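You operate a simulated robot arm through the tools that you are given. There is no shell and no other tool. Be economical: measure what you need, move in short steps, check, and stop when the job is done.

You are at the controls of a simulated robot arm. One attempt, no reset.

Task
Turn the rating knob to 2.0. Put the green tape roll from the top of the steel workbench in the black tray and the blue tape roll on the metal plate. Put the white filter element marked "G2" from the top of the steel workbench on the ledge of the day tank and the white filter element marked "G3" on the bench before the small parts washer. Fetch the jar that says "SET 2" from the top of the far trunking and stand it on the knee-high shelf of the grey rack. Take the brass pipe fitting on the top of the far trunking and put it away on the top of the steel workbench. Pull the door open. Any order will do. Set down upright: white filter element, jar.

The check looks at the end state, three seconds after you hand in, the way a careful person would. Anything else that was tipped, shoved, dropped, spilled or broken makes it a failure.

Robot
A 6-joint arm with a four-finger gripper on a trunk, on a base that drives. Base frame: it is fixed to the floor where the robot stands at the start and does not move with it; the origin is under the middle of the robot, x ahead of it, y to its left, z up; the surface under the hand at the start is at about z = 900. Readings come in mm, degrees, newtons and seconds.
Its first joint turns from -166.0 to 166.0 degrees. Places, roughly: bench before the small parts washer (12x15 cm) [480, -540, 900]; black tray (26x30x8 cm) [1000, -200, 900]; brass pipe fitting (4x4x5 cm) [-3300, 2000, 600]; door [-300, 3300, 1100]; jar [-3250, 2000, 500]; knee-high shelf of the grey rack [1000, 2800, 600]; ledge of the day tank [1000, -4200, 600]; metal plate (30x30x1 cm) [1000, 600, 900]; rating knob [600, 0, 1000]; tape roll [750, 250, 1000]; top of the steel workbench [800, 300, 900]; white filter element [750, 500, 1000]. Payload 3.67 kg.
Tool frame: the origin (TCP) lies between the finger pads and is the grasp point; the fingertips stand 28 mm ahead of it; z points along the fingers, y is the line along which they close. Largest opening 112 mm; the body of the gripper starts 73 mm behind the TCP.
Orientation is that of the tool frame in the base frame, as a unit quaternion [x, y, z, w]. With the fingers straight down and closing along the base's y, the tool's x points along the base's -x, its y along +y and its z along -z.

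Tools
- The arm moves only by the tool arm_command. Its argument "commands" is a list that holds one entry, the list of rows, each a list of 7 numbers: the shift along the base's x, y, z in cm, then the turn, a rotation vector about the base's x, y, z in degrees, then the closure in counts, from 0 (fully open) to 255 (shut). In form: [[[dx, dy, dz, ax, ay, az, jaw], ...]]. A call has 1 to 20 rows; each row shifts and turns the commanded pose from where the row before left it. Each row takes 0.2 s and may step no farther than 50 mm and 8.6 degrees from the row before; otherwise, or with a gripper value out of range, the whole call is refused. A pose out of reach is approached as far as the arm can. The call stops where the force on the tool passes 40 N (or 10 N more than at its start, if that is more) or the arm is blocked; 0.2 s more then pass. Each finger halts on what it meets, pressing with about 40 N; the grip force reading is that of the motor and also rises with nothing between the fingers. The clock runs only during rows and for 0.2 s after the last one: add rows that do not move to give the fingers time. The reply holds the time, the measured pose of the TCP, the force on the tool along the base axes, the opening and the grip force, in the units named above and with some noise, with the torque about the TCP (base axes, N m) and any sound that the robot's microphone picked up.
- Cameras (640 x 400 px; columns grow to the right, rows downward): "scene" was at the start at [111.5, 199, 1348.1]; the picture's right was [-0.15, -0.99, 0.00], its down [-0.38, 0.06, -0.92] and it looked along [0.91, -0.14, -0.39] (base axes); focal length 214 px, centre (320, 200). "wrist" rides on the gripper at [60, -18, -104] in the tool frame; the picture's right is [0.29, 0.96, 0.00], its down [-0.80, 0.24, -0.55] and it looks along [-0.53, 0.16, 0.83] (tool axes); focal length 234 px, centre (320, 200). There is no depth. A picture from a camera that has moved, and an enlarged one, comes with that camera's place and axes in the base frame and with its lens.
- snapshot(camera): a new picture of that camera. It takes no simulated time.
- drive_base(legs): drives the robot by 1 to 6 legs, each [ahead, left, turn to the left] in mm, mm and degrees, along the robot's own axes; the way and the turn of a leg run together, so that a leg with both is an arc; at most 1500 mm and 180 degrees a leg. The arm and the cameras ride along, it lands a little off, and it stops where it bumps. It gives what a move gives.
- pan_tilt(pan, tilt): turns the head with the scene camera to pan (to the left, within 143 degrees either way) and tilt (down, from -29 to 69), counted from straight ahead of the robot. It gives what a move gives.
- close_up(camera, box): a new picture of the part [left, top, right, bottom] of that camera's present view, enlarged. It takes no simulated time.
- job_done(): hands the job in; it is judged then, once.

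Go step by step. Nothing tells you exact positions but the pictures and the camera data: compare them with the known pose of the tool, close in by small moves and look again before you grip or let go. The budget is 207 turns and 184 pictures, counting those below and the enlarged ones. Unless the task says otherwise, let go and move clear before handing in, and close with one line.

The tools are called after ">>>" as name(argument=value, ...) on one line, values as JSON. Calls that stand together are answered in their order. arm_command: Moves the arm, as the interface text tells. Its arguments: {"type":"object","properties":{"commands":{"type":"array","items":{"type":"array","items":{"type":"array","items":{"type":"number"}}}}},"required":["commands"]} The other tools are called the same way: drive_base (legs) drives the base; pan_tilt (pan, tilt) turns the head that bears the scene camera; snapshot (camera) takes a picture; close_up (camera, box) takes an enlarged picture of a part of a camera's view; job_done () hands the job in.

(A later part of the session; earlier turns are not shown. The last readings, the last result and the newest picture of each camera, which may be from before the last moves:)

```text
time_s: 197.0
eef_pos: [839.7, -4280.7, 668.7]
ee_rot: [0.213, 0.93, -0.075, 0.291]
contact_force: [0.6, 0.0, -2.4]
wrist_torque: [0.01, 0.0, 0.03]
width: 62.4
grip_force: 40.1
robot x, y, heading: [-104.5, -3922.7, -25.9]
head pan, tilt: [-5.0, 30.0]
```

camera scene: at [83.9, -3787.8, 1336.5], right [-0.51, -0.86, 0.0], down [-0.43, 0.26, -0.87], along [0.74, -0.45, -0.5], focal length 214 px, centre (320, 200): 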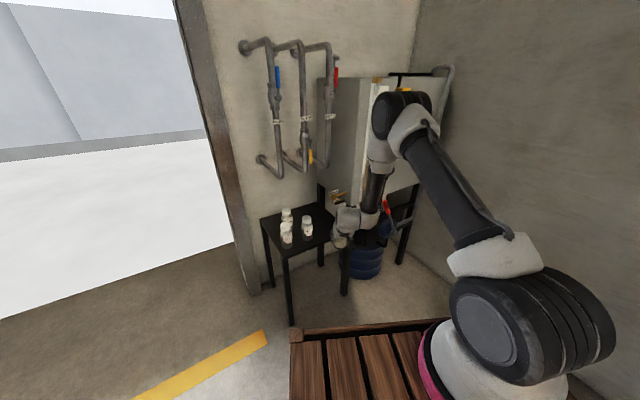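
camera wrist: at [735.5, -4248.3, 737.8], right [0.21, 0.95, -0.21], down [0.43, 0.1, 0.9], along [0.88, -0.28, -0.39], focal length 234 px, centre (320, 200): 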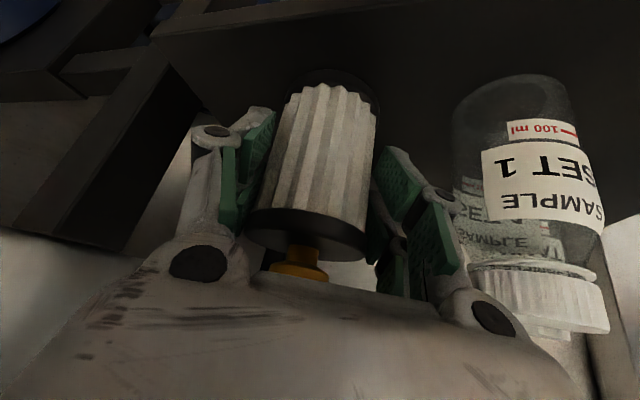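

>>> arm_command(commands=[[[0, 0, -0.2, 0, 0, 0, 200], [0, 0, -0.1, 0, 0, 0, 200], [0, 0, 0, 0, 0, 0, 200]]])

>>> arm_command(commands=[[[0, 0, -0.15, 0, 0, 0, 200], [0, 0, 0, 0, 0, 0, 200]]])

```text
time_s: 197.8
eef_pos: [839.9, -4282.2, 666.4]
ee_rot: [0.214, 0.929, -0.076, 0.293]
contact_force: [-3.3, -0.8, 16.9]
wrist_torque: [0.24, 0.44, 0.01]
width: 62.7
grip_force: 40.7
robot x, y, heading: [-104.9, -3924.1, -25.9]
head pan, tilt: [-5.0, 30.0]
```

```text
time_s: 198.4
eef_pos: [839.3, -4280.9, 665.5]
ee_rot: [0.213, 0.929, -0.076, 0.294]
contact_force: [4.8, 1.2, 26.0]
wrist_torque: [0.29, 0.18, -0.04]
width: 62.6
grip_force: 39.9
robot x, y, heading: [-106.8, -3925.3, -26.1]
head pan, tilt: [-5.0, 30.0]
```

>>> arm_command(commands=[[[0, 0, 0.1, 0, 0, 0, 200], [0, 0, 0, 0, 0, 0, 100], [0, 0, 0, 0, 0, 0, 84], [0, 0, 0, 0, 0, 0, 84]]])

>>> snapshot(camera="wrist")

```text
time_s: 199.4
eef_pos: [838.5, -4280.7, 663.2]
ee_rot: [0.214, 0.929, -0.077, 0.291]
contact_force: [-0.1, 0.2, -0.5]
wrist_torque: [0.01, -0.01, -0.01]
width: 75.4
grip_force: 0.0
robot x, y, heading: [-104.4, -3925.7, -26.1]
head pan, tilt: [-5.0, 30.0]
```

```text
70 pictures are left
camera wrist: at [733.0, -4249.3, 715.0], right [0.21, 0.96, -0.18], down [0.41, 0.08, 0.91], along [0.89, -0.26, -0.38], focal length 234 px, centre (320, 200)
```

wrist: 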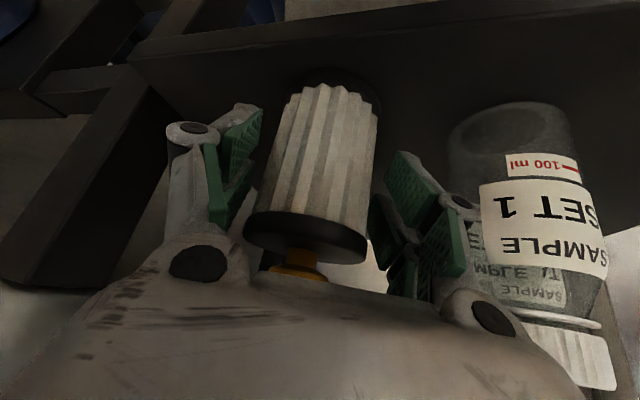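

Released and standing. Withdraw along the tool axis, up and back.

>>> arm_command(commands=[[[-1, 0.5, 1.6, 0, 0, 0, 84], [-1.5, 0.7, 2.4, 0, 0, 0, 84], [-1.5, 0.7, 2.4, 0, 0, 0, 84], [-1.5, 0.7, 2.4, 0, 0, 0, 84], [-1.5, 0.7, 2, 0, 0, 0, 84], [-3, 1.5, 0, 0, 0, 0, 84], [-3, 1.5, 0, 0, 0, 0, 84], [0, 0, 0, 0, 0, 0, 84]]])

>>> drive_base(legs=[[-250, 0, 0]])

>>> close_up(camera="scene", box=[250, 130, 410, 250])

```text
time_s: 201.2
eef_pos: [706.8, -4216.7, 770.9]
ee_rot: [0.213, 0.93, -0.076, 0.291]
contact_force: [-0.4, -0.1, 0.6]
wrist_torque: [0.0, 0.04, 0.0]
width: 75.1
grip_force: 0.1
robot x, y, heading: [-104.5, -3925.1, -26.1]
head pan, tilt: [-5.0, 30.0]
```

```text
time_s: 203.0
eef_pos: [487.5, -4108.8, 771.0]
ee_rot: [0.214, 0.93, -0.075, 0.291]
contact_force: [0.1, -0.4, 0.8]
wrist_torque: [-0.02, 0.0, -0.01]
width: 75.1
grip_force: 0.1
robot x, y, heading: [-326.4, -3819.9, -26.1]
head pan, tilt: [-5.0, 30.0]
```

```text
3.33 times, centred on (330, 190) of scene
camera zoom: at [-136.8, -3680.2, 1336.5], right [-0.51, -0.86, 0.0], down [-0.43, 0.26, -0.87], along [0.74, -0.44, -0.5], focal length 715 px, centre (287, 233)
```

zoom: 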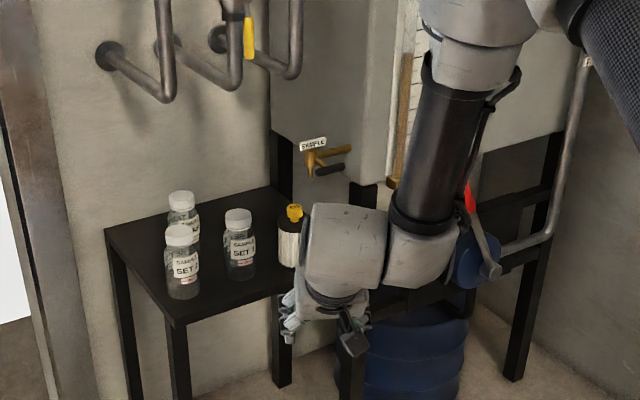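

G2 stands upright on the ledge, bottles untouched. Next: raise and straighten the hand, then drive toward the far trunking.

>>> arm_command(commands=[[[0, 0, 5, 3.07, 6.29, 0, 84], [0, 0, 5, 3.07, 6.29, 0, 84], [0, 0, 5, 3.07, 6.29, 0, 84], [0, 0, 5, 3.07, 6.29, 0, 84], [0, 0, 5, 3.07, 6.29, 0, 84], [-3, 1.5, 3, 0, 0, 0, 84], [-3, 1.5, 3, 0, 0, 0, 84], [-3, 1.5, 3, 0, 0, 0, 84], [-3, 1.5, 0, 0, 0, 0, 84], [-3, 1.5, 0, 0, 0, 0, 84], [0, 0, 0, 0, 0, 0, 84]]])

>>> drive_base(legs=[[0, 0, 140.5], [1500, 0, 0], [1500, 0, 0], [1300, 0, 0]])

>>> pan_tilt(pan=10, tilt=20)

>>> snapshot(camera="scene")

```text
time_s: 205.4
eef_pos: [342.0, -4040.4, 1099.2]
ee_rot: [0.222, 0.974, -0.024, 0.024]
contact_force: [0.3, -0.3, -0.2]
wrist_torque: [0.02, -0.04, 0.0]
width: 75.3
grip_force: 0.0
out of reach, approached as far as the arm can: row 2
robot x, y, heading: [-331.0, -3816.7, -25.8]
head pan, tilt: [-5.0, 30.0]
```

```text
time_s: 231.6
eef_pos: [-2723.9, 510.3, 1098.5]
ee_rot: [0.868, -0.495, -0.016, -0.03]
contact_force: [0.7, -0.5, 0.3]
wrist_torque: [0.0, -0.01, 0.04]
width: 75.2
grip_force: 0.0
robot x, y, heading: [-2291.0, -46.7, 120.6]
head pan, tilt: [-5.0, 30.0]
```

```text
time_s: 232.4
eef_pos: [-2725.7, 511.3, 1099.2]
ee_rot: [0.868, -0.496, -0.016, -0.03]
contact_force: [0.5, 0.0, -0.2]
wrist_torque: [-0.03, 0.0, -0.05]
width: 75.0
grip_force: 0.0
robot x, y, heading: [-2290.9, -45.2, 120.0]
head pan, tilt: [10.0, 20.0]
```

```text
68 pictures are left
camera scene: at [-2548.9, -69.4, 1352.6], right [0.76, 0.65, 0.0], down [0.22, -0.26, -0.94], along [-0.61, 0.72, -0.34], focal length 214 px, centre (320, 200)
```

scene: 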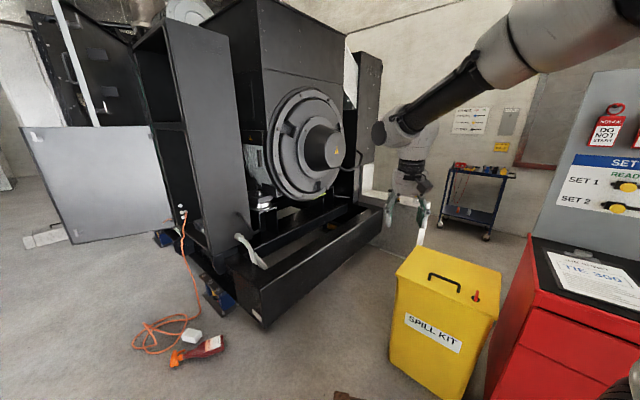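

>>> close_up(camera="scene", box=[340, 120, 540, 270])

```text
2.67 times, centred on (440, 195) of scene
camera zoom: at [-2548.9, -69.4, 1352.6], right [0.76, 0.65, 0.0], down [0.22, -0.26, -0.94], along [-0.61, 0.72, -0.34], focal length 572 px, centre (0, 213)
```

zoom: 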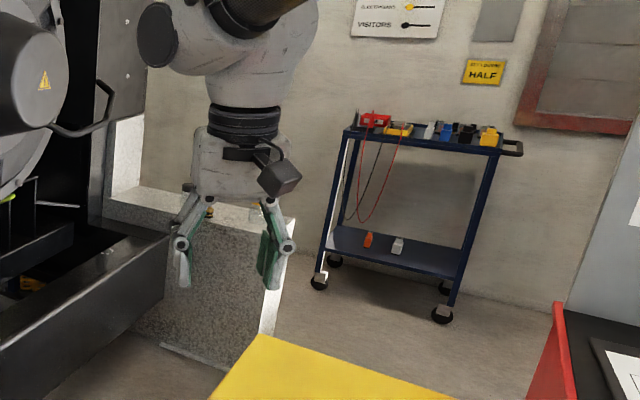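

The far trunking is a galvanized box section near (-3280,2000) behind the generator; a spill kit and tool cabinet block this side. I'll go round by the east and approach it along y≈2000 facing west.

>>> drive_base(legs=[[0, 0, -120], [1300, 0, 0], [600, 0, 0], [0, 1450, 0], [0, 600, 0], [0, 0, 180]])

>>> pan_tilt(pan=0, tilt=15)

>>> snapshot(camera="scene")

```text
time_s: 249.6
eef_pos: [172.5, 854.7, 1099.3]
ee_rot: [-0.061, 0.998, -0.016, 0.031]
contact_force: [-0.1, 0.9, 0.2]
wrist_torque: [-0.01, 0.0, -0.03]
width: 74.9
grip_force: 0.0
robot x, y, heading: [-513.2, 681.6, 6.9]
head pan, tilt: [10.0, 20.0]
stopped in leg 4: the robot was blocked; the commanded pose is now the measured one
```

```text
time_s: 250.4
eef_pos: [172.9, 854.4, 1098.2]
ee_rot: [-0.061, 0.998, -0.015, 0.03]
contact_force: [-0.1, 0.0, -0.1]
wrist_torque: [-0.01, -0.01, -0.01]
width: 75.3
grip_force: 0.0
robot x, y, heading: [-511.6, 684.1, 6.9]
head pan, tilt: [0.0, 15.0]
```

```text
66 pictures are left
camera scene: at [-424.6, 907.4, 1360.7], right [0.12, -0.99, 0.0], down [-0.26, -0.03, -0.97], along [0.96, 0.11, -0.26], focal length 214 px, centre (320, 200)
```

scene: 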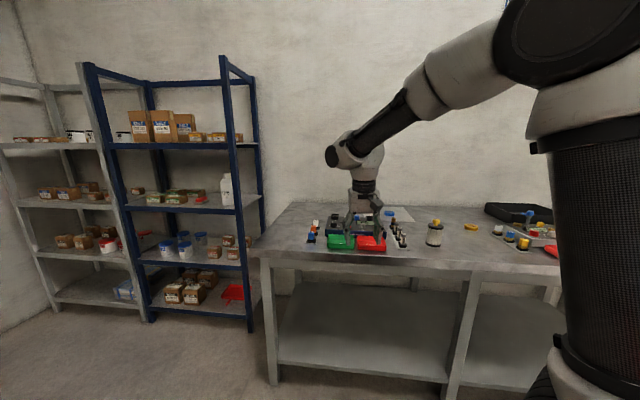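

The base was blocked — perhaps by the floor sign. I check what it touched.

>>> pan_tilt(pan=135, tilt=35)

>>> snapshot(camera="scene")

```text
time_s: 252.5
eef_pos: [172.4, 854.1, 1097.8]
ee_rot: [-0.061, 0.998, -0.016, 0.03]
contact_force: [-0.3, -0.3, 0.8]
wrist_torque: [0.01, -0.01, 0.03]
width: 75.2
grip_force: 0.1
robot x, y, heading: [-511.6, 681.4, 6.9]
head pan, tilt: [135.0, 35.0]
```

```text
65 pictures are left
camera scene: at [-586.5, 950.8, 1328.8], right [0.62, 0.79, 0.0], down [0.45, -0.36, -0.82], along [-0.64, 0.51, -0.57], focal length 214 px, centre (320, 200)
```

scene: 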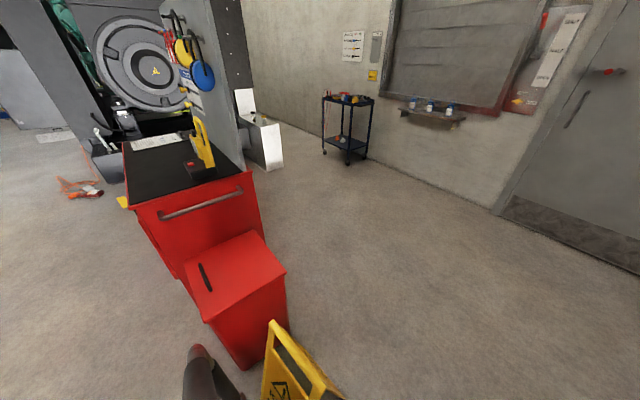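

The sign still stands. I step away, pass with more clearance, and carry on round.

>>> drive_base(legs=[[0, -50, 0], [0, 0, -6.9], [370, 0, 0], [0, 1320, 0]])

>>> pan_tilt(pan=130, tilt=25)

>>> snapshot(camera="scene")

```text
time_s: 262.3
eef_pos: [562.5, 2068.4, 1098.8]
ee_rot: [-0.008, 0.999, -0.017, 0.028]
contact_force: [0.9, 1.1, 0.1]
wrist_torque: [0.02, -0.02, -0.02]
width: 75.6
grip_force: 0.1
robot x, y, heading: [-135.9, 1967.1, 0.7]
head pan, tilt: [135.0, 35.0]
```

```text
time_s: 263.0
eef_pos: [562.6, 2067.2, 1099.4]
ee_rot: [-0.007, 0.999, -0.017, 0.029]
contact_force: [-0.8, -1.5, -0.6]
wrist_torque: [0.04, 0.02, -0.01]
width: 75.1
grip_force: 0.1
robot x, y, heading: [-132.3, 1965.5, 0.5]
head pan, tilt: [130.0, 25.0]
```

```text
64 pictures are left
camera scene: at [-178.7, 2251.5, 1344.5], right [0.76, 0.65, 0.0], down [0.28, -0.32, -0.91], along [-0.59, 0.69, -0.42], focal length 214 px, centre (320, 200)
```

scene: 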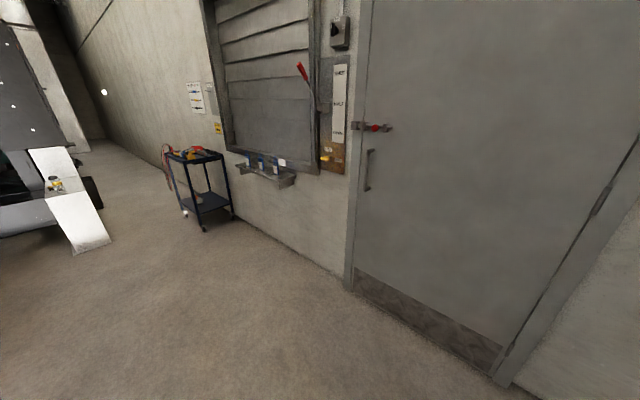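

>>> close_up(camera="scene", box=[330, 90, 426, 210])

>>> close_up(camera="scene", box=[10, 130, 138, 260])

```text
3.33 times, centred on (378, 150) of scene
camera zoom: at [-178.7, 2251.5, 1344.5], right [0.76, 0.65, 0.0], down [0.28, -0.32, -0.91], along [-0.59, 0.69, -0.42], focal length 715 px, centre (127, 367)
```

zoom: 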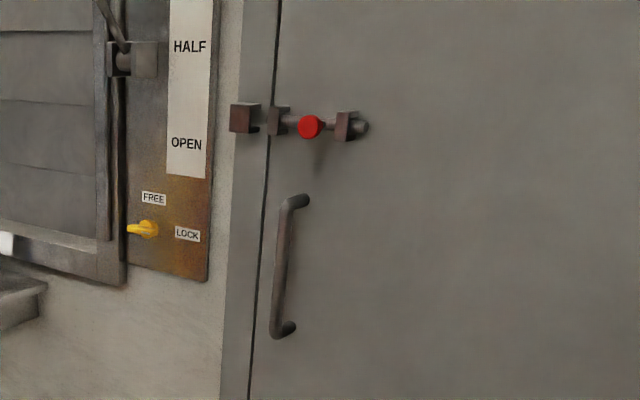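

```text
3.08 times, centred on (74, 195) of scene
camera zoom: at [-178.7, 2251.5, 1344.5], right [0.76, 0.65, 0.0], down [0.28, -0.32, -0.91], along [-0.59, 0.69, -0.42], focal length 660 px, centre (1077, 215)
```

zoom: 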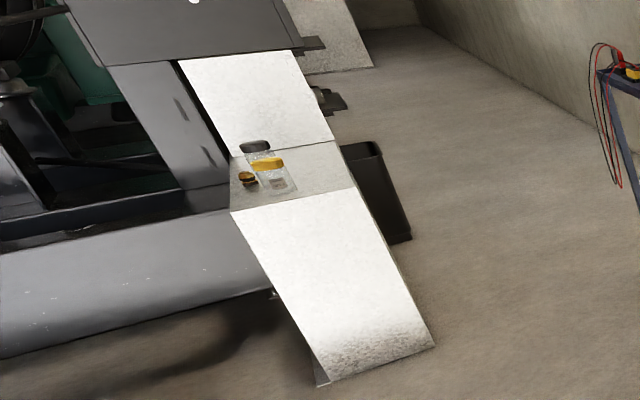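

The bolt on the door will need a look later. The trunking platform carries a brass fitting and two jars; I drive west to it.

>>> drive_base(legs=[[0, 0, 179.5], [1450, -100, 0], [700, -50, 0]])

>>> pan_tilt(pan=-5, tilt=35)

>>> snapshot(camera="scene")

>>> snapshot(camera="wrist")

```text
time_s: 280.7
eef_pos: [-2946.3, 2304.8, 1098.2]
ee_rot: [0.998, -0.052, -0.029, -0.02]
contact_force: [0.0, -0.6, 0.0]
wrist_torque: [0.0, 0.01, 0.0]
width: 75.0
grip_force: 0.0
robot x, y, heading: [-2241.6, 2320.9, 173.8]
head pan, tilt: [130.0, 25.0]
```

```text
time_s: 282.9
eef_pos: [-2947.2, 2304.7, 1099.5]
ee_rot: [0.998, -0.052, -0.028, -0.019]
contact_force: [-0.4, -0.5, -0.2]
wrist_torque: [0.02, 0.04, 0.02]
width: 75.2
grip_force: 0.1
robot x, y, heading: [-2237.1, 2320.4, 173.8]
head pan, tilt: [-5.0, 35.0]
```

```text
61 pictures are left
camera scene: at [-2370.3, 2123.1, 1328.8], right [0.19, 0.98, 0.0], down [0.56, -0.11, -0.82], along [-0.8, 0.16, -0.57], focal length 214 px, centre (320, 200)
```

scene: 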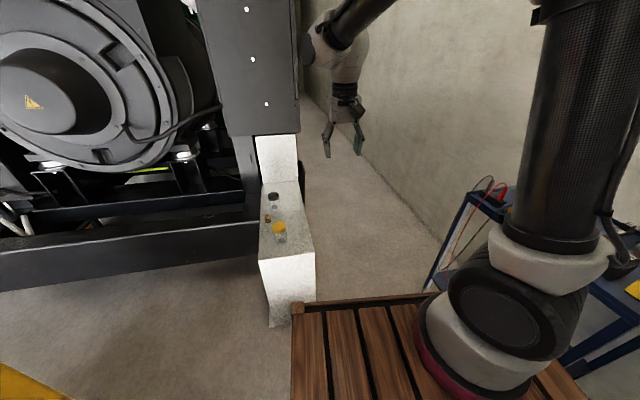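

```text
60 pictures are left
camera wrist: at [-2879.8, 2311.1, 1199.3], right [0.19, -0.98, -0.05], down [-0.79, -0.18, 0.59], along [-0.59, -0.07, -0.81], focal length 234 px, centre (320, 200)
```

wrist: 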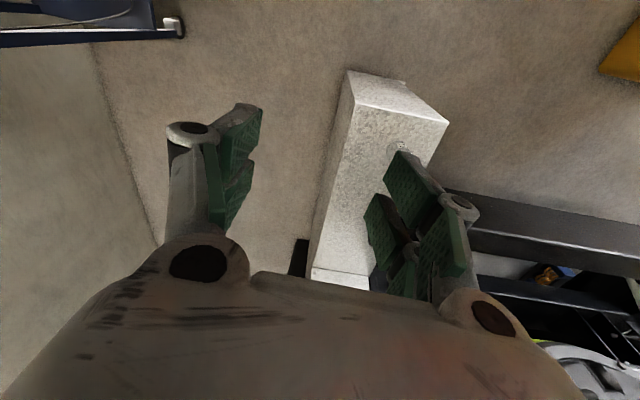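

>>> close_up(camera="scene", box=[250, 180, 314, 260])

```text
5.00 times, centred on (282, 220) of scene
camera zoom: at [-2370.3, 2123.1, 1328.8], right [0.19, 0.98, 0.0], down [0.56, -0.11, -0.82], along [-0.8, 0.16, -0.57], focal length 1072 px, centre (510, 100)
```

zoom: 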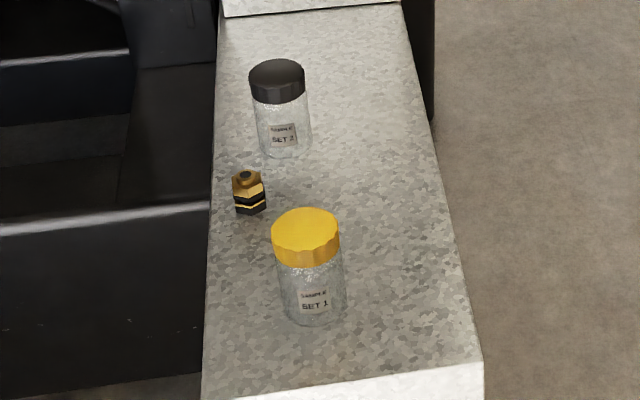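

The dark-lidded jar is "SET 2" at ≈(-3348,2063), brass at ≈(-3253,2022), SET 1 jar at ≈(-3091,2081), platform z≈600. I level the hand and move closer.

>>> arm_command(commands=[[[0, 0, 0, -2.46, -3.1, 0, 0], [0, 0, 0, 0, 0, 0, 0]]])

>>> drive_base(legs=[[0, 200, 0], [250, 0, 0]])

>>> snapshot(camera="scene")

>>> snapshot(camera="wrist")

```text
time_s: 283.5
eef_pos: [-2945.8, 2304.2, 1098.9]
ee_rot: [0.999, -0.051, 0.0, 0.0]
contact_force: [-0.6, 0.3, -0.8]
wrist_torque: [0.0, 0.02, 0.0]
width: 111.9
grip_force: 0.1
robot x, y, heading: [-2238.7, 2319.8, 173.8]
head pan, tilt: [-5.0, 35.0]
```

```text
time_s: 286.5
eef_pos: [-3212.9, 2136.8, 1097.8]
ee_rot: [0.998, -0.055, 0.0, 0.001]
contact_force: [-0.1, 0.4, 0.7]
wrist_torque: [0.0, -0.07, -0.01]
width: 111.8
grip_force: 0.1
robot x, y, heading: [-2505.6, 2145.2, 173.3]
head pan, tilt: [-5.0, 35.0]
```

```text
58 pictures are left
camera scene: at [-2637.8, 1951.2, 1328.7], right [0.2, 0.98, 0.0], down [0.56, -0.12, -0.82], along [-0.8, 0.16, -0.57], focal length 214 px, centre (320, 200)
```

scene: 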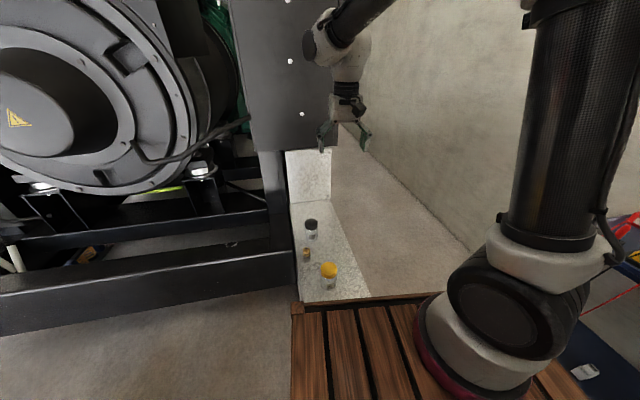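

```text
57 pictures are left
camera wrist: at [-3151.1, 2147.9, 1201.6], right [0.18, -0.98, 0.0], down [-0.82, -0.15, 0.55], along [-0.55, -0.1, -0.83], focal length 234 px, centre (320, 200)
```

wrist: 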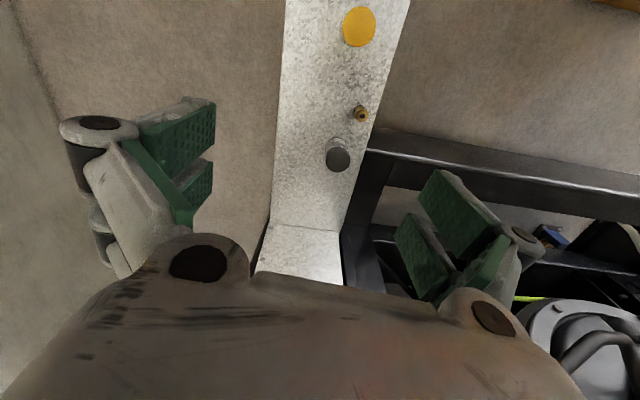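

>>> arm_command(commands=[[[-4, -2.4, 0, 0, 0, 0, 0], [-4, -2.4, 0, 0, 0, 0, 0], [-4, -2.4, 0, 0, 0, 0, 0], [-2.2, 0, -4, 0, 0, 0, 0], [0, 0, -5, 0, 0, 0, 0], [0, 0, -5, 0, 0, 0, 0], [0, 0, -5, 0, 0, 0, 0], [0, 0, -5, 0, 0, 0, 0], [0, 0, -4, 0, 0, 0, 0], [0, 0, 0, 0, 0, 0, 0]]])

>>> snapshot(camera="wrist")

>>> close_up(camera="scene", box=[250, 60, 410, 320])

```text
time_s: 288.7
eef_pos: [-3350.8, 2065.1, 817.0]
ee_rot: [0.998, -0.056, -0.001, 0.0]
contact_force: [-0.6, 0.1, 0.6]
wrist_torque: [-0.03, 0.04, -0.02]
width: 111.9
grip_force: 0.1
robot x, y, heading: [-2507.1, 2144.3, 173.4]
head pan, tilt: [-5.0, 35.0]
```

```text
56 pictures are left
camera wrist: at [-3290.7, 2074.3, 920.2], right [0.18, -0.98, 0.0], down [-0.82, -0.15, 0.55], along [-0.55, -0.1, -0.83], focal length 234 px, centre (320, 200)
```

wrist: 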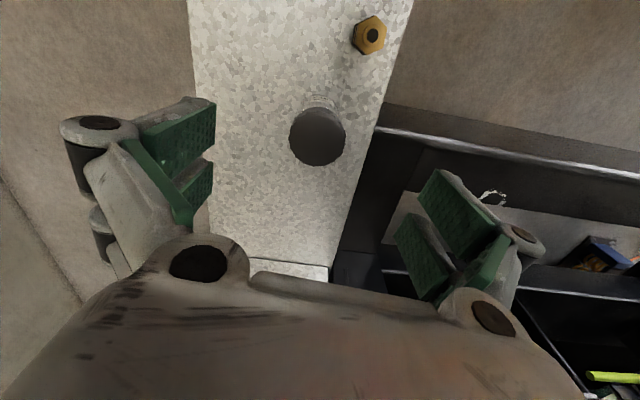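

```text
1.54 times, centred on (330, 190) of scene
camera zoom: at [-2637.7, 1951.1, 1328.7], right [0.2, 0.98, 0.0], down [0.56, -0.12, -0.82], along [-0.8, 0.16, -0.57], focal length 330 px, centre (305, 215)
```

zoom: 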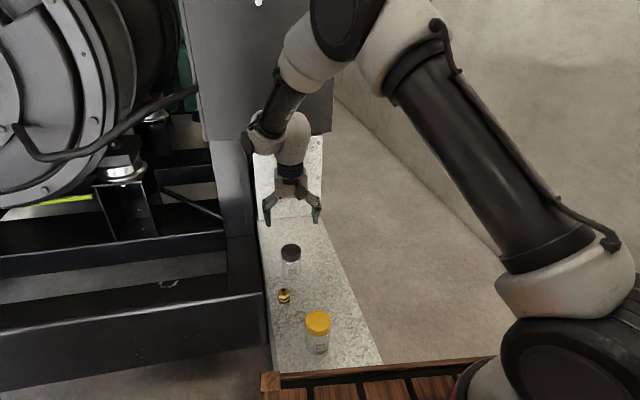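

>>> arm_command(commands=[[[-1.3, -0.1, -4, 0, 0, 0, 50], [0, 0, -4, 0, 0, 0, 50], [0, 0, 0, 0, 0, 0, 50]]])

>>> snapshot(camera="wrist")

```text
time_s: 289.5
eef_pos: [-3364.3, 2063.9, 739.6]
ee_rot: [0.998, -0.056, 0.001, 0.001]
contact_force: [-0.3, -0.5, 0.3]
wrist_torque: [-0.01, -0.03, 0.01]
width: 90.0
grip_force: 0.0
robot x, y, heading: [-2503.9, 2147.7, 173.6]
head pan, tilt: [-5.0, 35.0]
```

```text
54 pictures are left
camera wrist: at [-3303.1, 2075.2, 841.8], right [0.18, -0.98, 0.0], down [-0.82, -0.15, 0.55], along [-0.55, -0.1, -0.83], focal length 234 px, centre (320, 200)
```

wrist: 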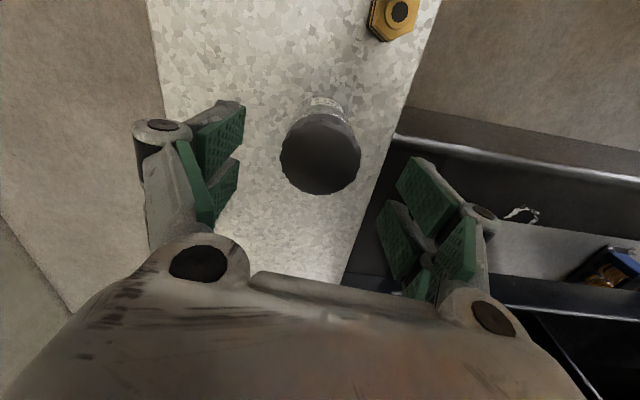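

>>> arm_command(commands=[[[-0.2, 0, -4.5, 0, 0, 0, 50], [0, 0, -4.3, 0, 0, 0, 50], [0, 0, 0, 0, 0, 0, 50]]])

>>> snapshot(camera="wrist")

>>> close_up(camera="scene", box=[250, 120, 410, 300])

```text
time_s: 290.3
eef_pos: [-3368.1, 2066.3, 649.4]
ee_rot: [0.998, -0.056, 0.0, 0.001]
contact_force: [0.5, 0.7, -0.9]
wrist_torque: [0.05, -0.01, -0.01]
width: 90.0
grip_force: 0.1
robot x, y, heading: [-2506.5, 2148.2, 173.3]
head pan, tilt: [-5.0, 35.0]
```

```text
53 pictures are left
camera wrist: at [-3306.3, 2077.6, 752.6], right [0.18, -0.98, 0.0], down [-0.82, -0.15, 0.55], along [-0.55, -0.1, -0.83], focal length 234 px, centre (320, 200)
```

wrist: 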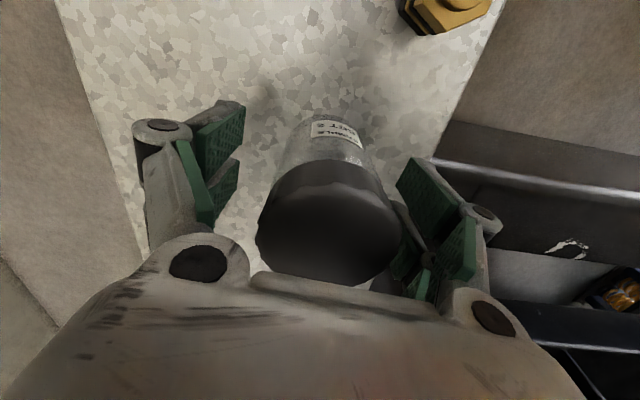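

```text
2.22 times, centred on (330, 210) of scene
camera zoom: at [-2637.8, 1951.1, 1328.7], right [0.2, 0.98, 0.0], down [0.56, -0.12, -0.82], along [-0.8, 0.16, -0.57], focal length 477 px, centre (298, 178)
```

zoom: 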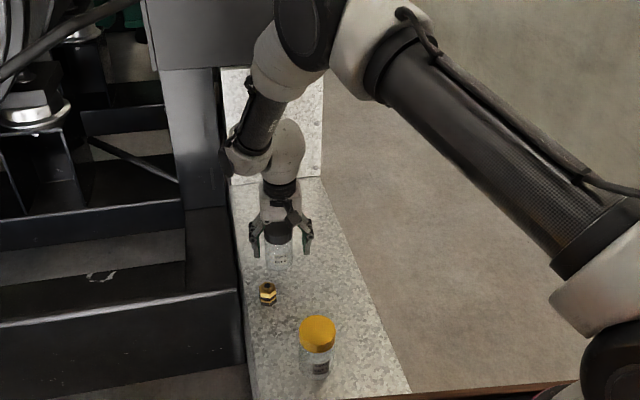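

The shelf under the grey rack also needs a leaned-back hand, so I lift, tilt 35° and regrasp the jar that way.

>>> arm_command(commands=[[[0, 0, 4, 0, 0, 0, 50], [0, 0, 5, 0, 0, 0, 50], [0, 0, 4, 0, 0, 0, 50], [0, 0, 0, 0.8, 6.95, 0, 50], [0, 0, 0, 0.8, 6.95, 0, 50], [0, 0, 0, 0.8, 6.95, 0, 50], [0, 0, 0, 0.8, 6.95, 0, 50], [0, 0, 0, 0.8, 6.95, 0, 50], [0, 0, -4, 0, 0, 0, 50], [0, 0, 0, 0, 0, 0, 50]]])

>>> snapshot(camera="wrist")

```text
time_s: 292.5
eef_pos: [-3383.5, 2071.9, 744.4]
ee_rot: [0.964, -0.058, -0.259, -0.028]
contact_force: [-0.2, -0.1, 0.8]
wrist_torque: [0.01, 0.01, 0.01]
width: 90.1
grip_force: 0.1
out of reach, approached as far as the arm can: row 6, 7
robot x, y, heading: [-2503.6, 2147.0, 173.5]
head pan, tilt: [-5.0, 35.0]
```

```text
51 pictures are left
camera wrist: at [-3278.4, 2074.0, 805.0], right [0.13, -0.98, -0.17], down [-0.44, -0.21, 0.87], along [-0.89, -0.04, -0.46], focal length 234 px, centre (320, 200)
```

wrist: 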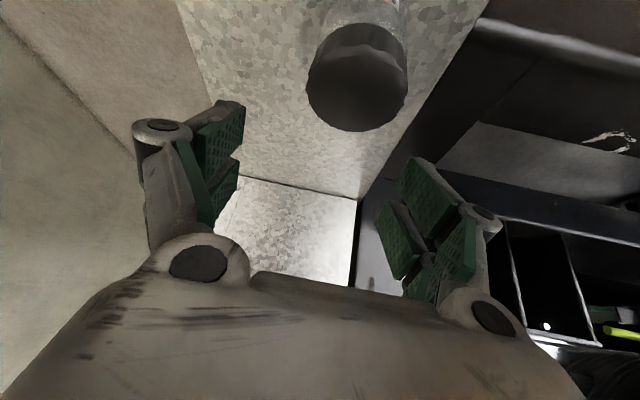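

>>> arm_command(commands=[[[1.4, -0.5, 0, -0.8, 5, 0.7, 50], [0, 0, 0, 0, 0, 0, 50]]])

>>> snapshot(camera="wrist")

```text
time_s: 293.1
eef_pos: [-3369.7, 2065.2, 745.7]
ee_rot: [0.952, -0.055, -0.302, -0.018]
contact_force: [0.0, -0.5, 0.3]
wrist_torque: [0.03, 0.0, 0.01]
width: 89.9
grip_force: 0.0
robot x, y, heading: [-2504.5, 2146.8, 173.2]
head pan, tilt: [-5.0, 35.0]
```

```text
50 pictures are left
camera wrist: at [-3259.6, 2069.8, 795.7], right [0.12, -0.98, -0.17], down [-0.36, -0.2, 0.91], along [-0.93, -0.05, -0.37], focal length 234 px, centre (320, 200)
```

wrist: 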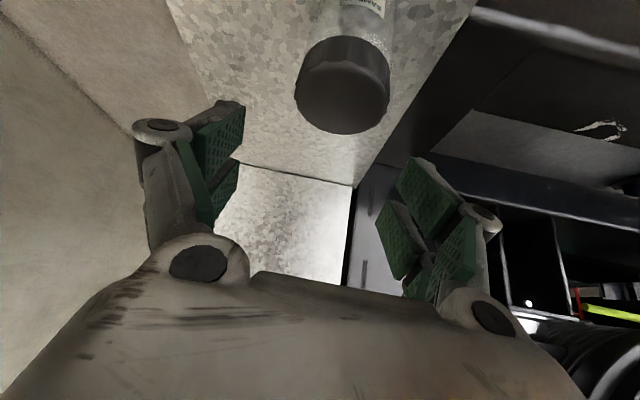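

>>> arm_command(commands=[[[0.5, -0.1, -3, 0, 0, 0, 50], [0, 0, -3, 0, 0, 0, 50], [0, 0, -3, 0, 0, 0, 50], [0, 0, 0, 0, 0, 0, 50]]])

>>> snapshot(camera="wrist")

>>> close_up(camera="scene", box=[250, 120, 410, 300])

```text
time_s: 294.1
eef_pos: [-3364.8, 2065.3, 656.3]
ee_rot: [0.952, -0.054, -0.3, -0.023]
contact_force: [0.0, -0.2, 0.9]
wrist_torque: [0.01, 0.0, -0.01]
width: 90.3
grip_force: 0.0
robot x, y, heading: [-2502.8, 2140.3, 173.4]
head pan, tilt: [-5.0, 35.0]
```

```text
49 pictures are left
camera wrist: at [-3255.3, 2069.0, 706.8], right [0.12, -0.98, -0.18], down [-0.36, -0.21, 0.91], along [-0.92, -0.05, -0.38], focal length 234 px, centre (320, 200)
```

wrist: 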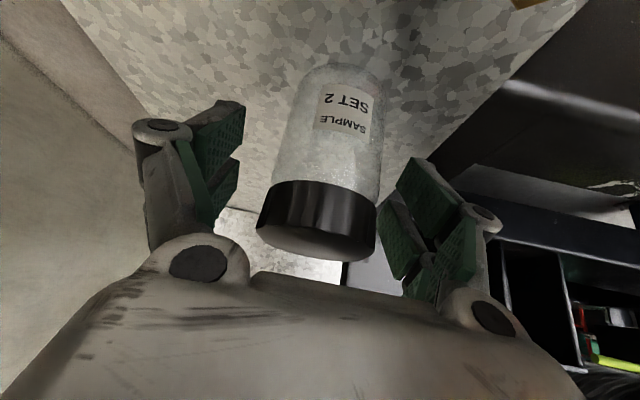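

```text
2.22 times, centred on (330, 210) of scene
camera zoom: at [-2637.8, 1951.1, 1328.7], right [0.2, 0.98, 0.0], down [0.56, -0.12, -0.82], along [-0.8, 0.16, -0.57], focal length 477 px, centre (298, 178)
```

zoom: 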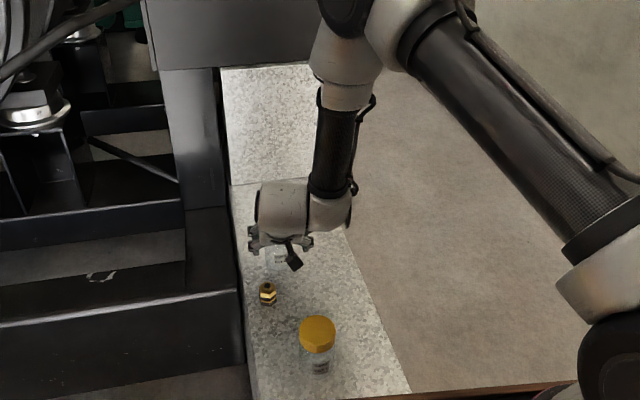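

Jar "SET 2" is between the fingers. Grip and lift.

>>> arm_command(commands=[[[0, 0, 0, 0, 0, 0, 90], [0, 0, 0, 0, 0, 0, 200], [0, 0, 0, 0, 0, 0, 200], [0, 0, 0, 0, 0, 0, 200], [0, 0, 2, 0, 0, 0, 200], [0, 0, 4, 0, 0, 0, 200], [0, 0, 5, 0, 0, 0, 200], [0, 0, 0, 0, 0, 0, 200]]])

>>> snapshot(camera="wrist")

```text
time_s: 295.9
eef_pos: [-3364.9, 2069.1, 765.0]
ee_rot: [0.952, -0.056, -0.3, -0.018]
contact_force: [-0.2, -0.2, -0.8]
wrist_torque: [0.04, 0.02, 0.04]
width: 58.0
grip_force: 40.1
robot x, y, heading: [-2504.1, 2148.7, 173.2]
head pan, tilt: [-5.0, 35.0]
```

```text
47 pictures are left
camera wrist: at [-3254.1, 2072.8, 815.6], right [0.12, -0.98, -0.17], down [-0.36, -0.2, 0.91], along [-0.93, -0.05, -0.38], focal length 234 px, centre (320, 200)
```

wrist: 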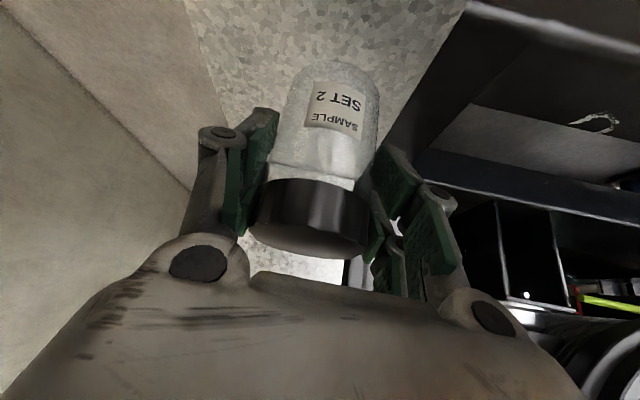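

Jar held. Lift a bit, back away, turn to face the grey rack.

>>> arm_command(commands=[[[0, 0, 4, 0, 0, 0, 200], [0, 0, 4, 0, 0, 0, 200], [2, 0, 2, 0, 0, 0, 200], [0, 0, 0, 0, 0, 0, 200]]])

>>> drive_base(legs=[[-1050, 0, 0], [0, 0, -173.3], [1100, 0, 0], [0, 500, 0]])

>>> pan_tilt(pan=5, tilt=25)

>>> snapshot(camera="scene")

```text
time_s: 296.9
eef_pos: [-3343.2, 2065.4, 863.6]
ee_rot: [0.951, -0.055, -0.302, -0.018]
contact_force: [0.6, -0.1, -1.1]
wrist_torque: [-0.01, 0.01, 0.01]
width: 58.4
grip_force: 39.5
robot x, y, heading: [-2509.0, 2144.3, 173.5]
head pan, tilt: [-5.0, 35.0]
```

```text
time_s: 317.2
eef_pos: [470.4, 2637.6, 863.3]
ee_rot: [0.01, 0.953, -0.004, 0.302]
contact_force: [0.1, -0.4, -0.2]
wrist_torque: [0.0, 0.04, 0.04]
width: 58.0
grip_force: 40.2
robot x, y, heading: [-351.7, 2475.0, -1.0]
head pan, tilt: [-5.0, 35.0]
```

```text
time_s: 317.9
eef_pos: [471.0, 2638.6, 863.4]
ee_rot: [0.01, 0.953, -0.004, 0.302]
contact_force: [-0.5, 0.7, 0.0]
wrist_torque: [0.01, 0.03, 0.03]
width: 57.9
grip_force: 39.7
robot x, y, heading: [-355.7, 2480.7, -1.0]
head pan, tilt: [5.0, 25.0]
```

```text
46 pictures are left
camera scene: at [-237.9, 2697.1, 1344.5], right [0.07, -1.0, 0.0], down [-0.42, -0.03, -0.91], along [0.9, 0.06, -0.42], focal length 214 px, centre (320, 200)
```

scene: 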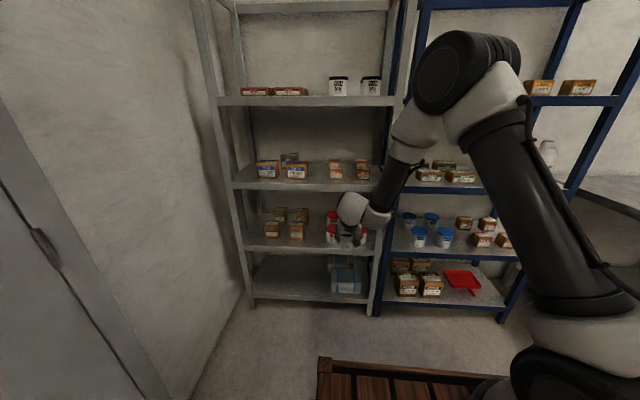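

>>> close_up(camera="scene", box=[230, 180, 390, 280])

```text
4.00 times, centred on (310, 230) of scene
camera zoom: at [-237.9, 2697.1, 1344.5], right [0.07, -1.0, 0.0], down [-0.42, -0.03, -0.91], along [0.9, 0.06, -0.42], focal length 858 px, centre (360, 80)
```

zoom: 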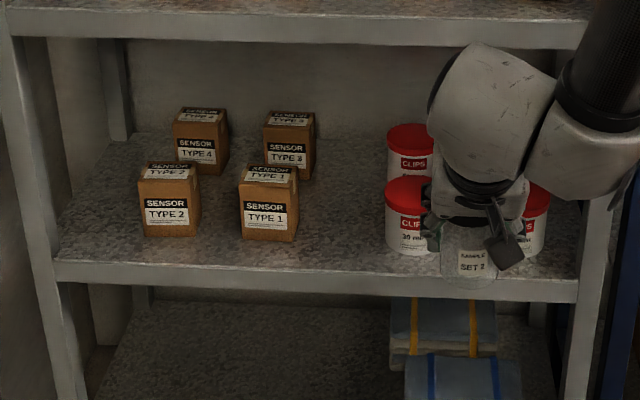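

There is a free gap on the knee-high shelf between box TYPE 1 and the CLIPS cans, around y≈2795. I align the base and lower the hand in front of it.

>>> drive_base(legs=[[0, 0, 1.0], [0, 155, 0], [90, 0, 0]])

>>> arm_command(commands=[[[3, 0, 0, 0, 0, 0, 200], [3, 0, -2, 0, 0, 0, 200], [0, 0, -4, 0, 0, 0, 200], [0, 0, -4, 0, 0, 0, 200], [0, 0, -4, 0, 0, 0, 200], [0, 0, -3, 0, 0, 0, 200], [0, 0, 0, 0, 0, 0, 200]]])

>>> snapshot(camera="scene")

>>> snapshot(camera="wrist")

```text
time_s: 320.4
eef_pos: [558.1, 2807.4, 863.7]
ee_rot: [0.001, 0.953, -0.002, 0.302]
contact_force: [0.1, 1.1, 0.0]
wrist_torque: [-0.02, 0.01, 0.05]
width: 58.1
grip_force: 40.0
robot x, y, heading: [-265.3, 2636.9, 0.1]
head pan, tilt: [5.0, 25.0]
```

```text
time_s: 322.0
eef_pos: [616.9, 2808.5, 690.3]
ee_rot: [0.001, 0.953, 0.0, 0.302]
contact_force: [-0.2, -0.1, 0.0]
wrist_torque: [0.0, 0.03, 0.0]
width: 58.1
grip_force: 39.6
robot x, y, heading: [-263.5, 2635.2, 0.1]
head pan, tilt: [5.0, 25.0]
```

```text
44 pictures are left
camera scene: at [-151.7, 2855.1, 1344.5], right [0.09, -1.0, 0.0], down [-0.42, -0.04, -0.91], along [0.9, 0.08, -0.42], focal length 214 px, centre (320, 200)
```

scene: 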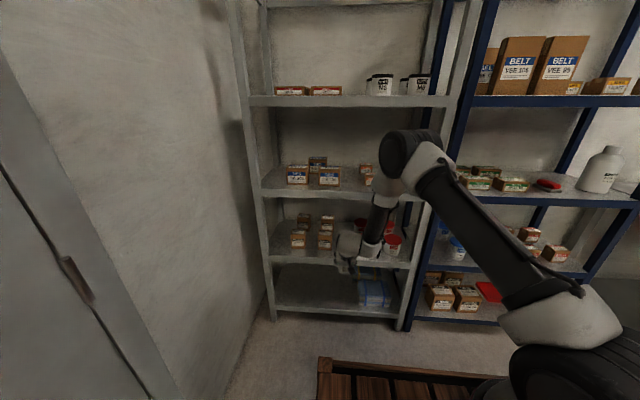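

```text
43 pictures are left
camera wrist: at [507.1, 2790.4, 740.4], right [-0.23, 0.96, -0.17], down [0.33, 0.24, 0.91], along [0.91, 0.16, -0.37], focal length 234 px, centre (320, 200)
```

wrist: 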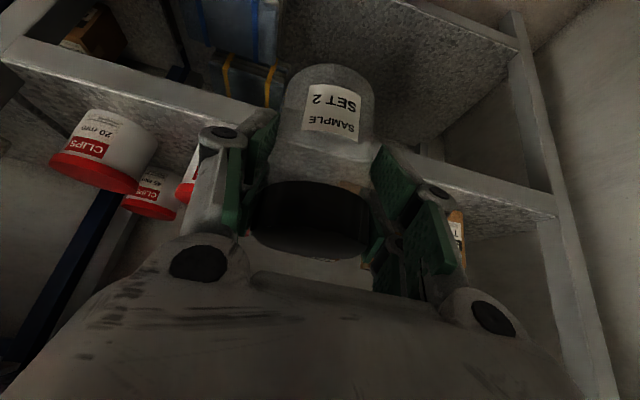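

>>> drive_base(legs=[[110, 0, 0]])

>>> snapshot(camera="wrist")

>>> close_up(camera="scene", box=[260, 190, 420, 290])

```text
time_s: 323.2
eef_pos: [727.3, 2808.3, 690.2]
ee_rot: [0.001, 0.953, -0.001, 0.302]
contact_force: [0.8, 0.3, -1.1]
wrist_torque: [0.01, 0.0, -0.04]
width: 58.1
grip_force: 40.1
robot x, y, heading: [-154.1, 2632.4, 0.2]
head pan, tilt: [5.0, 25.0]
```

```text
42 pictures are left
camera wrist: at [618.2, 2790.2, 740.7], right [-0.23, 0.96, -0.17], down [0.33, 0.24, 0.91], along [0.91, 0.16, -0.38], focal length 234 px, centre (320, 200)
```

wrist: 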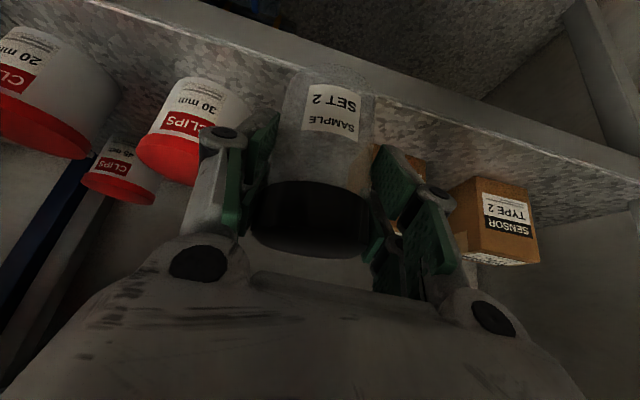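

```text
4.00 times, centred on (340, 240) of scene
camera zoom: at [-40.5, 2854.9, 1344.5], right [0.09, -1.0, 0.0], down [-0.42, -0.04, -0.91], along [0.9, 0.08, -0.42], focal length 858 px, centre (240, 40)
```

zoom: 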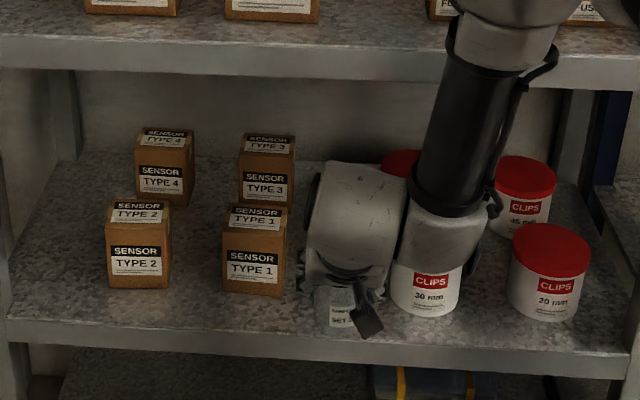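

>>> arm_command(commands=[[[2.5, -0.5, 0, 0, 0, 0, 200], [2.5, 0, 0, 0, 0, 0, 200], [2.4, 0, -1, 0, 0, 0, 200], [0, 0, 0, 0, 0, 0, 200]]])

>>> snapshot(camera="wrist")

>>> close_up(camera="scene", box=[260, 190, 420, 290])

```text
time_s: 324.2
eef_pos: [802.0, 2801.6, 681.5]
ee_rot: [0.001, 0.953, -0.001, 0.303]
contact_force: [0.2, 0.2, 0.8]
wrist_torque: [-0.03, -0.03, -0.05]
width: 57.9
grip_force: 40.4
robot x, y, heading: [-152.4, 2635.7, 0.1]
head pan, tilt: [5.0, 25.0]
```

```text
40 pictures are left
camera wrist: at [693.0, 2783.9, 732.3], right [-0.23, 0.96, -0.17], down [0.33, 0.24, 0.91], along [0.91, 0.16, -0.38], focal length 234 px, centre (320, 200)
```

wrist: 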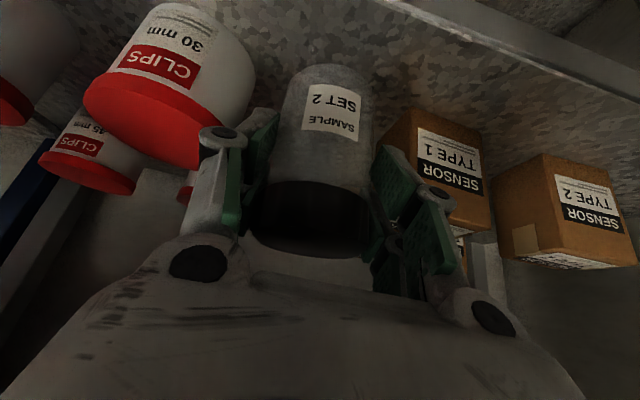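

```text
4.00 times, centred on (340, 240) of scene
camera zoom: at [-40.5, 2854.9, 1344.5], right [0.09, -1.0, 0.0], down [-0.42, -0.04, -0.91], along [0.9, 0.08, -0.42], focal length 858 px, centre (240, 40)
```

zoom: 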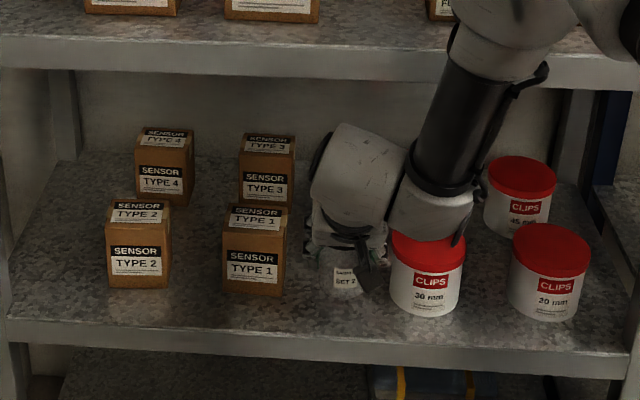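

>>> arm_command(commands=[[[0, 0.6, 0, 0, 0, 0, 200], [0, 0, -1, 0, 0, 0, 200], [0, 0, -0.8, 0, 0, 0, 200], [0, 0, 0, 0, 0, 0, 200]]])

>>> arm_command(commands=[[[0, 0, -0.3, 0, 0, 0, 200], [0, 0, -0.2, 0, 0, 0, 200], [0, 0, 0, 0, 0, 0, 200]]])

```text
time_s: 325.2
eef_pos: [802.5, 2808.0, 663.7]
ee_rot: [0.001, 0.953, -0.001, 0.303]
contact_force: [0.0, 0.5, 0.0]
wrist_torque: [-0.02, -0.01, -0.02]
width: 57.9
grip_force: 40.1
robot x, y, heading: [-155.1, 2633.2, -0.1]
head pan, tilt: [5.0, 25.0]
```

```text
time_s: 326.0
eef_pos: [801.6, 2809.4, 659.0]
ee_rot: [0.001, 0.953, -0.001, 0.302]
contact_force: [0.3, -0.6, 0.1]
wrist_torque: [0.05, 0.0, 0.0]
width: 57.6
grip_force: 39.7
robot x, y, heading: [-153.3, 2631.3, -0.2]
head pan, tilt: [5.0, 25.0]
```

>>> arm_command(commands=[[[0, 0, -0.2, 0, 0, 0, 200], [0, 0, -0.1, 0, 0, 0, 200], [0, 0, 0, 0, 0, 0, 200]]])

>>> arm_command(commands=[[[0, 0, -0.15, 0, 0, 0, 200], [0, 0, 0, 0, 0, 0, 200]]])

```text
time_s: 326.8
eef_pos: [802.0, 2809.0, 654.3]
ee_rot: [0.002, 0.953, -0.002, 0.302]
contact_force: [-1.4, -0.7, -1.0]
wrist_torque: [0.02, 0.02, 0.04]
width: 57.7
grip_force: 39.8
robot x, y, heading: [-153.5, 2633.8, 0.1]
head pan, tilt: [5.0, 25.0]
```

```text
time_s: 327.4
eef_pos: [803.1, 2810.0, 652.8]
ee_rot: [0.001, 0.953, -0.001, 0.302]
contact_force: [-0.1, 0.4, -0.2]
wrist_torque: [-0.02, -0.02, 0.01]
width: 58.0
grip_force: 39.6
robot x, y, heading: [-151.6, 2634.2, -0.1]
head pan, tilt: [5.0, 25.0]
```

>>> arm_command(commands=[[[0, 0, -0.2, 0, 0, 0, 200], [0, 0, -0.2, 0, 0, 0, 200], [0, 0, 0, 0, 0, 0, 200]]])

>>> arm_command(commands=[[[0, 0, -0.2, 0, 0, 0, 200], [0, 0, 0, 0, 0, 0, 200]]])

>>> snapshot(camera="wrist")

```text
time_s: 328.2
eef_pos: [802.4, 2809.1, 648.9]
ee_rot: [0.001, 0.953, -0.001, 0.302]
contact_force: [0.3, -0.6, -0.3]
wrist_torque: [-0.01, 0.03, -0.03]
width: 57.8
grip_force: 40.0
robot x, y, heading: [-153.3, 2633.4, -0.1]
head pan, tilt: [5.0, 25.0]
```

```text
time_s: 328.8
eef_pos: [801.4, 2809.8, 648.2]
ee_rot: [0.001, 0.953, -0.001, 0.303]
contact_force: [1.0, -0.1, 0.7]
wrist_torque: [-0.01, 0.01, -0.01]
width: 58.0
grip_force: 40.1
robot x, y, heading: [-154.3, 2636.4, -0.0]
head pan, tilt: [5.0, 25.0]
```

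```text
38 pictures are left
camera wrist: at [692.8, 2790.6, 698.0], right [-0.23, 0.96, -0.17], down [0.33, 0.24, 0.91], along [0.91, 0.16, -0.38], focal length 234 px, centre (320, 200)
```

wrist: 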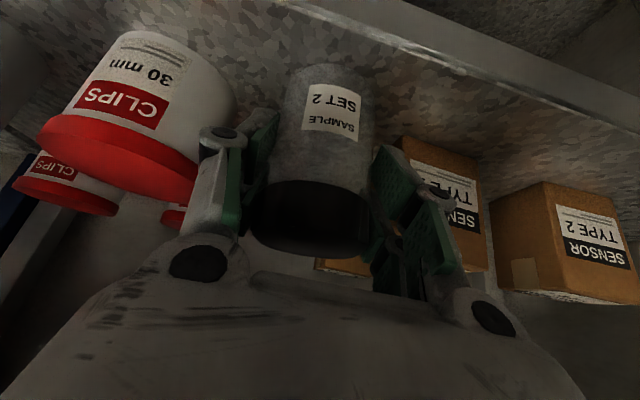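

>>> arm_command(commands=[[[0, 0, -0.2, 0, 0, 0, 200], [0, 0, -0.1, 0, 0, 0, 200], [0, 0, -0.1, 0, 0, 0, 200], [0, 0, 0, 0, 0, 0, 200]]])

>>> arm_command(commands=[[[0, 0, -0.15, 0, 0, 0, 200], [0, 0, -0.1, 0, 0, 0, 200], [0, 0, 0, 0, 0, 0, 200]]])

>>> arm_command(commands=[[[0, 0, -0.15, 0, 0, 0, 200], [0, 0, -0.1, 0, 0, 0, 200], [0, 0, 0, 0, 0, 0, 200]]])

```text
time_s: 329.8
eef_pos: [802.0, 2809.5, 644.1]
ee_rot: [0.002, 0.953, -0.001, 0.302]
contact_force: [-0.3, 0.3, -0.7]
wrist_torque: [0.04, 0.0, 0.0]
width: 58.3
grip_force: 40.2
robot x, y, heading: [-154.9, 2632.2, -0.2]
head pan, tilt: [5.0, 25.0]
```

```text
time_s: 330.6
eef_pos: [801.5, 2809.5, 641.0]
ee_rot: [0.001, 0.953, -0.001, 0.303]
contact_force: [1.0, -0.4, 0.8]
wrist_torque: [0.01, 0.04, -0.02]
width: 58.0
grip_force: 39.9
robot x, y, heading: [-152.1, 2635.2, -0.1]
head pan, tilt: [5.0, 25.0]
```

```text
time_s: 331.4
eef_pos: [801.5, 2809.4, 638.3]
ee_rot: [0.001, 0.953, -0.001, 0.302]
contact_force: [0.2, 0.2, -0.3]
wrist_torque: [0.01, 0.02, -0.01]
width: 57.6
grip_force: 40.3
robot x, y, heading: [-154.3, 2635.1, -0.4]
head pan, tilt: [5.0, 25.0]
```

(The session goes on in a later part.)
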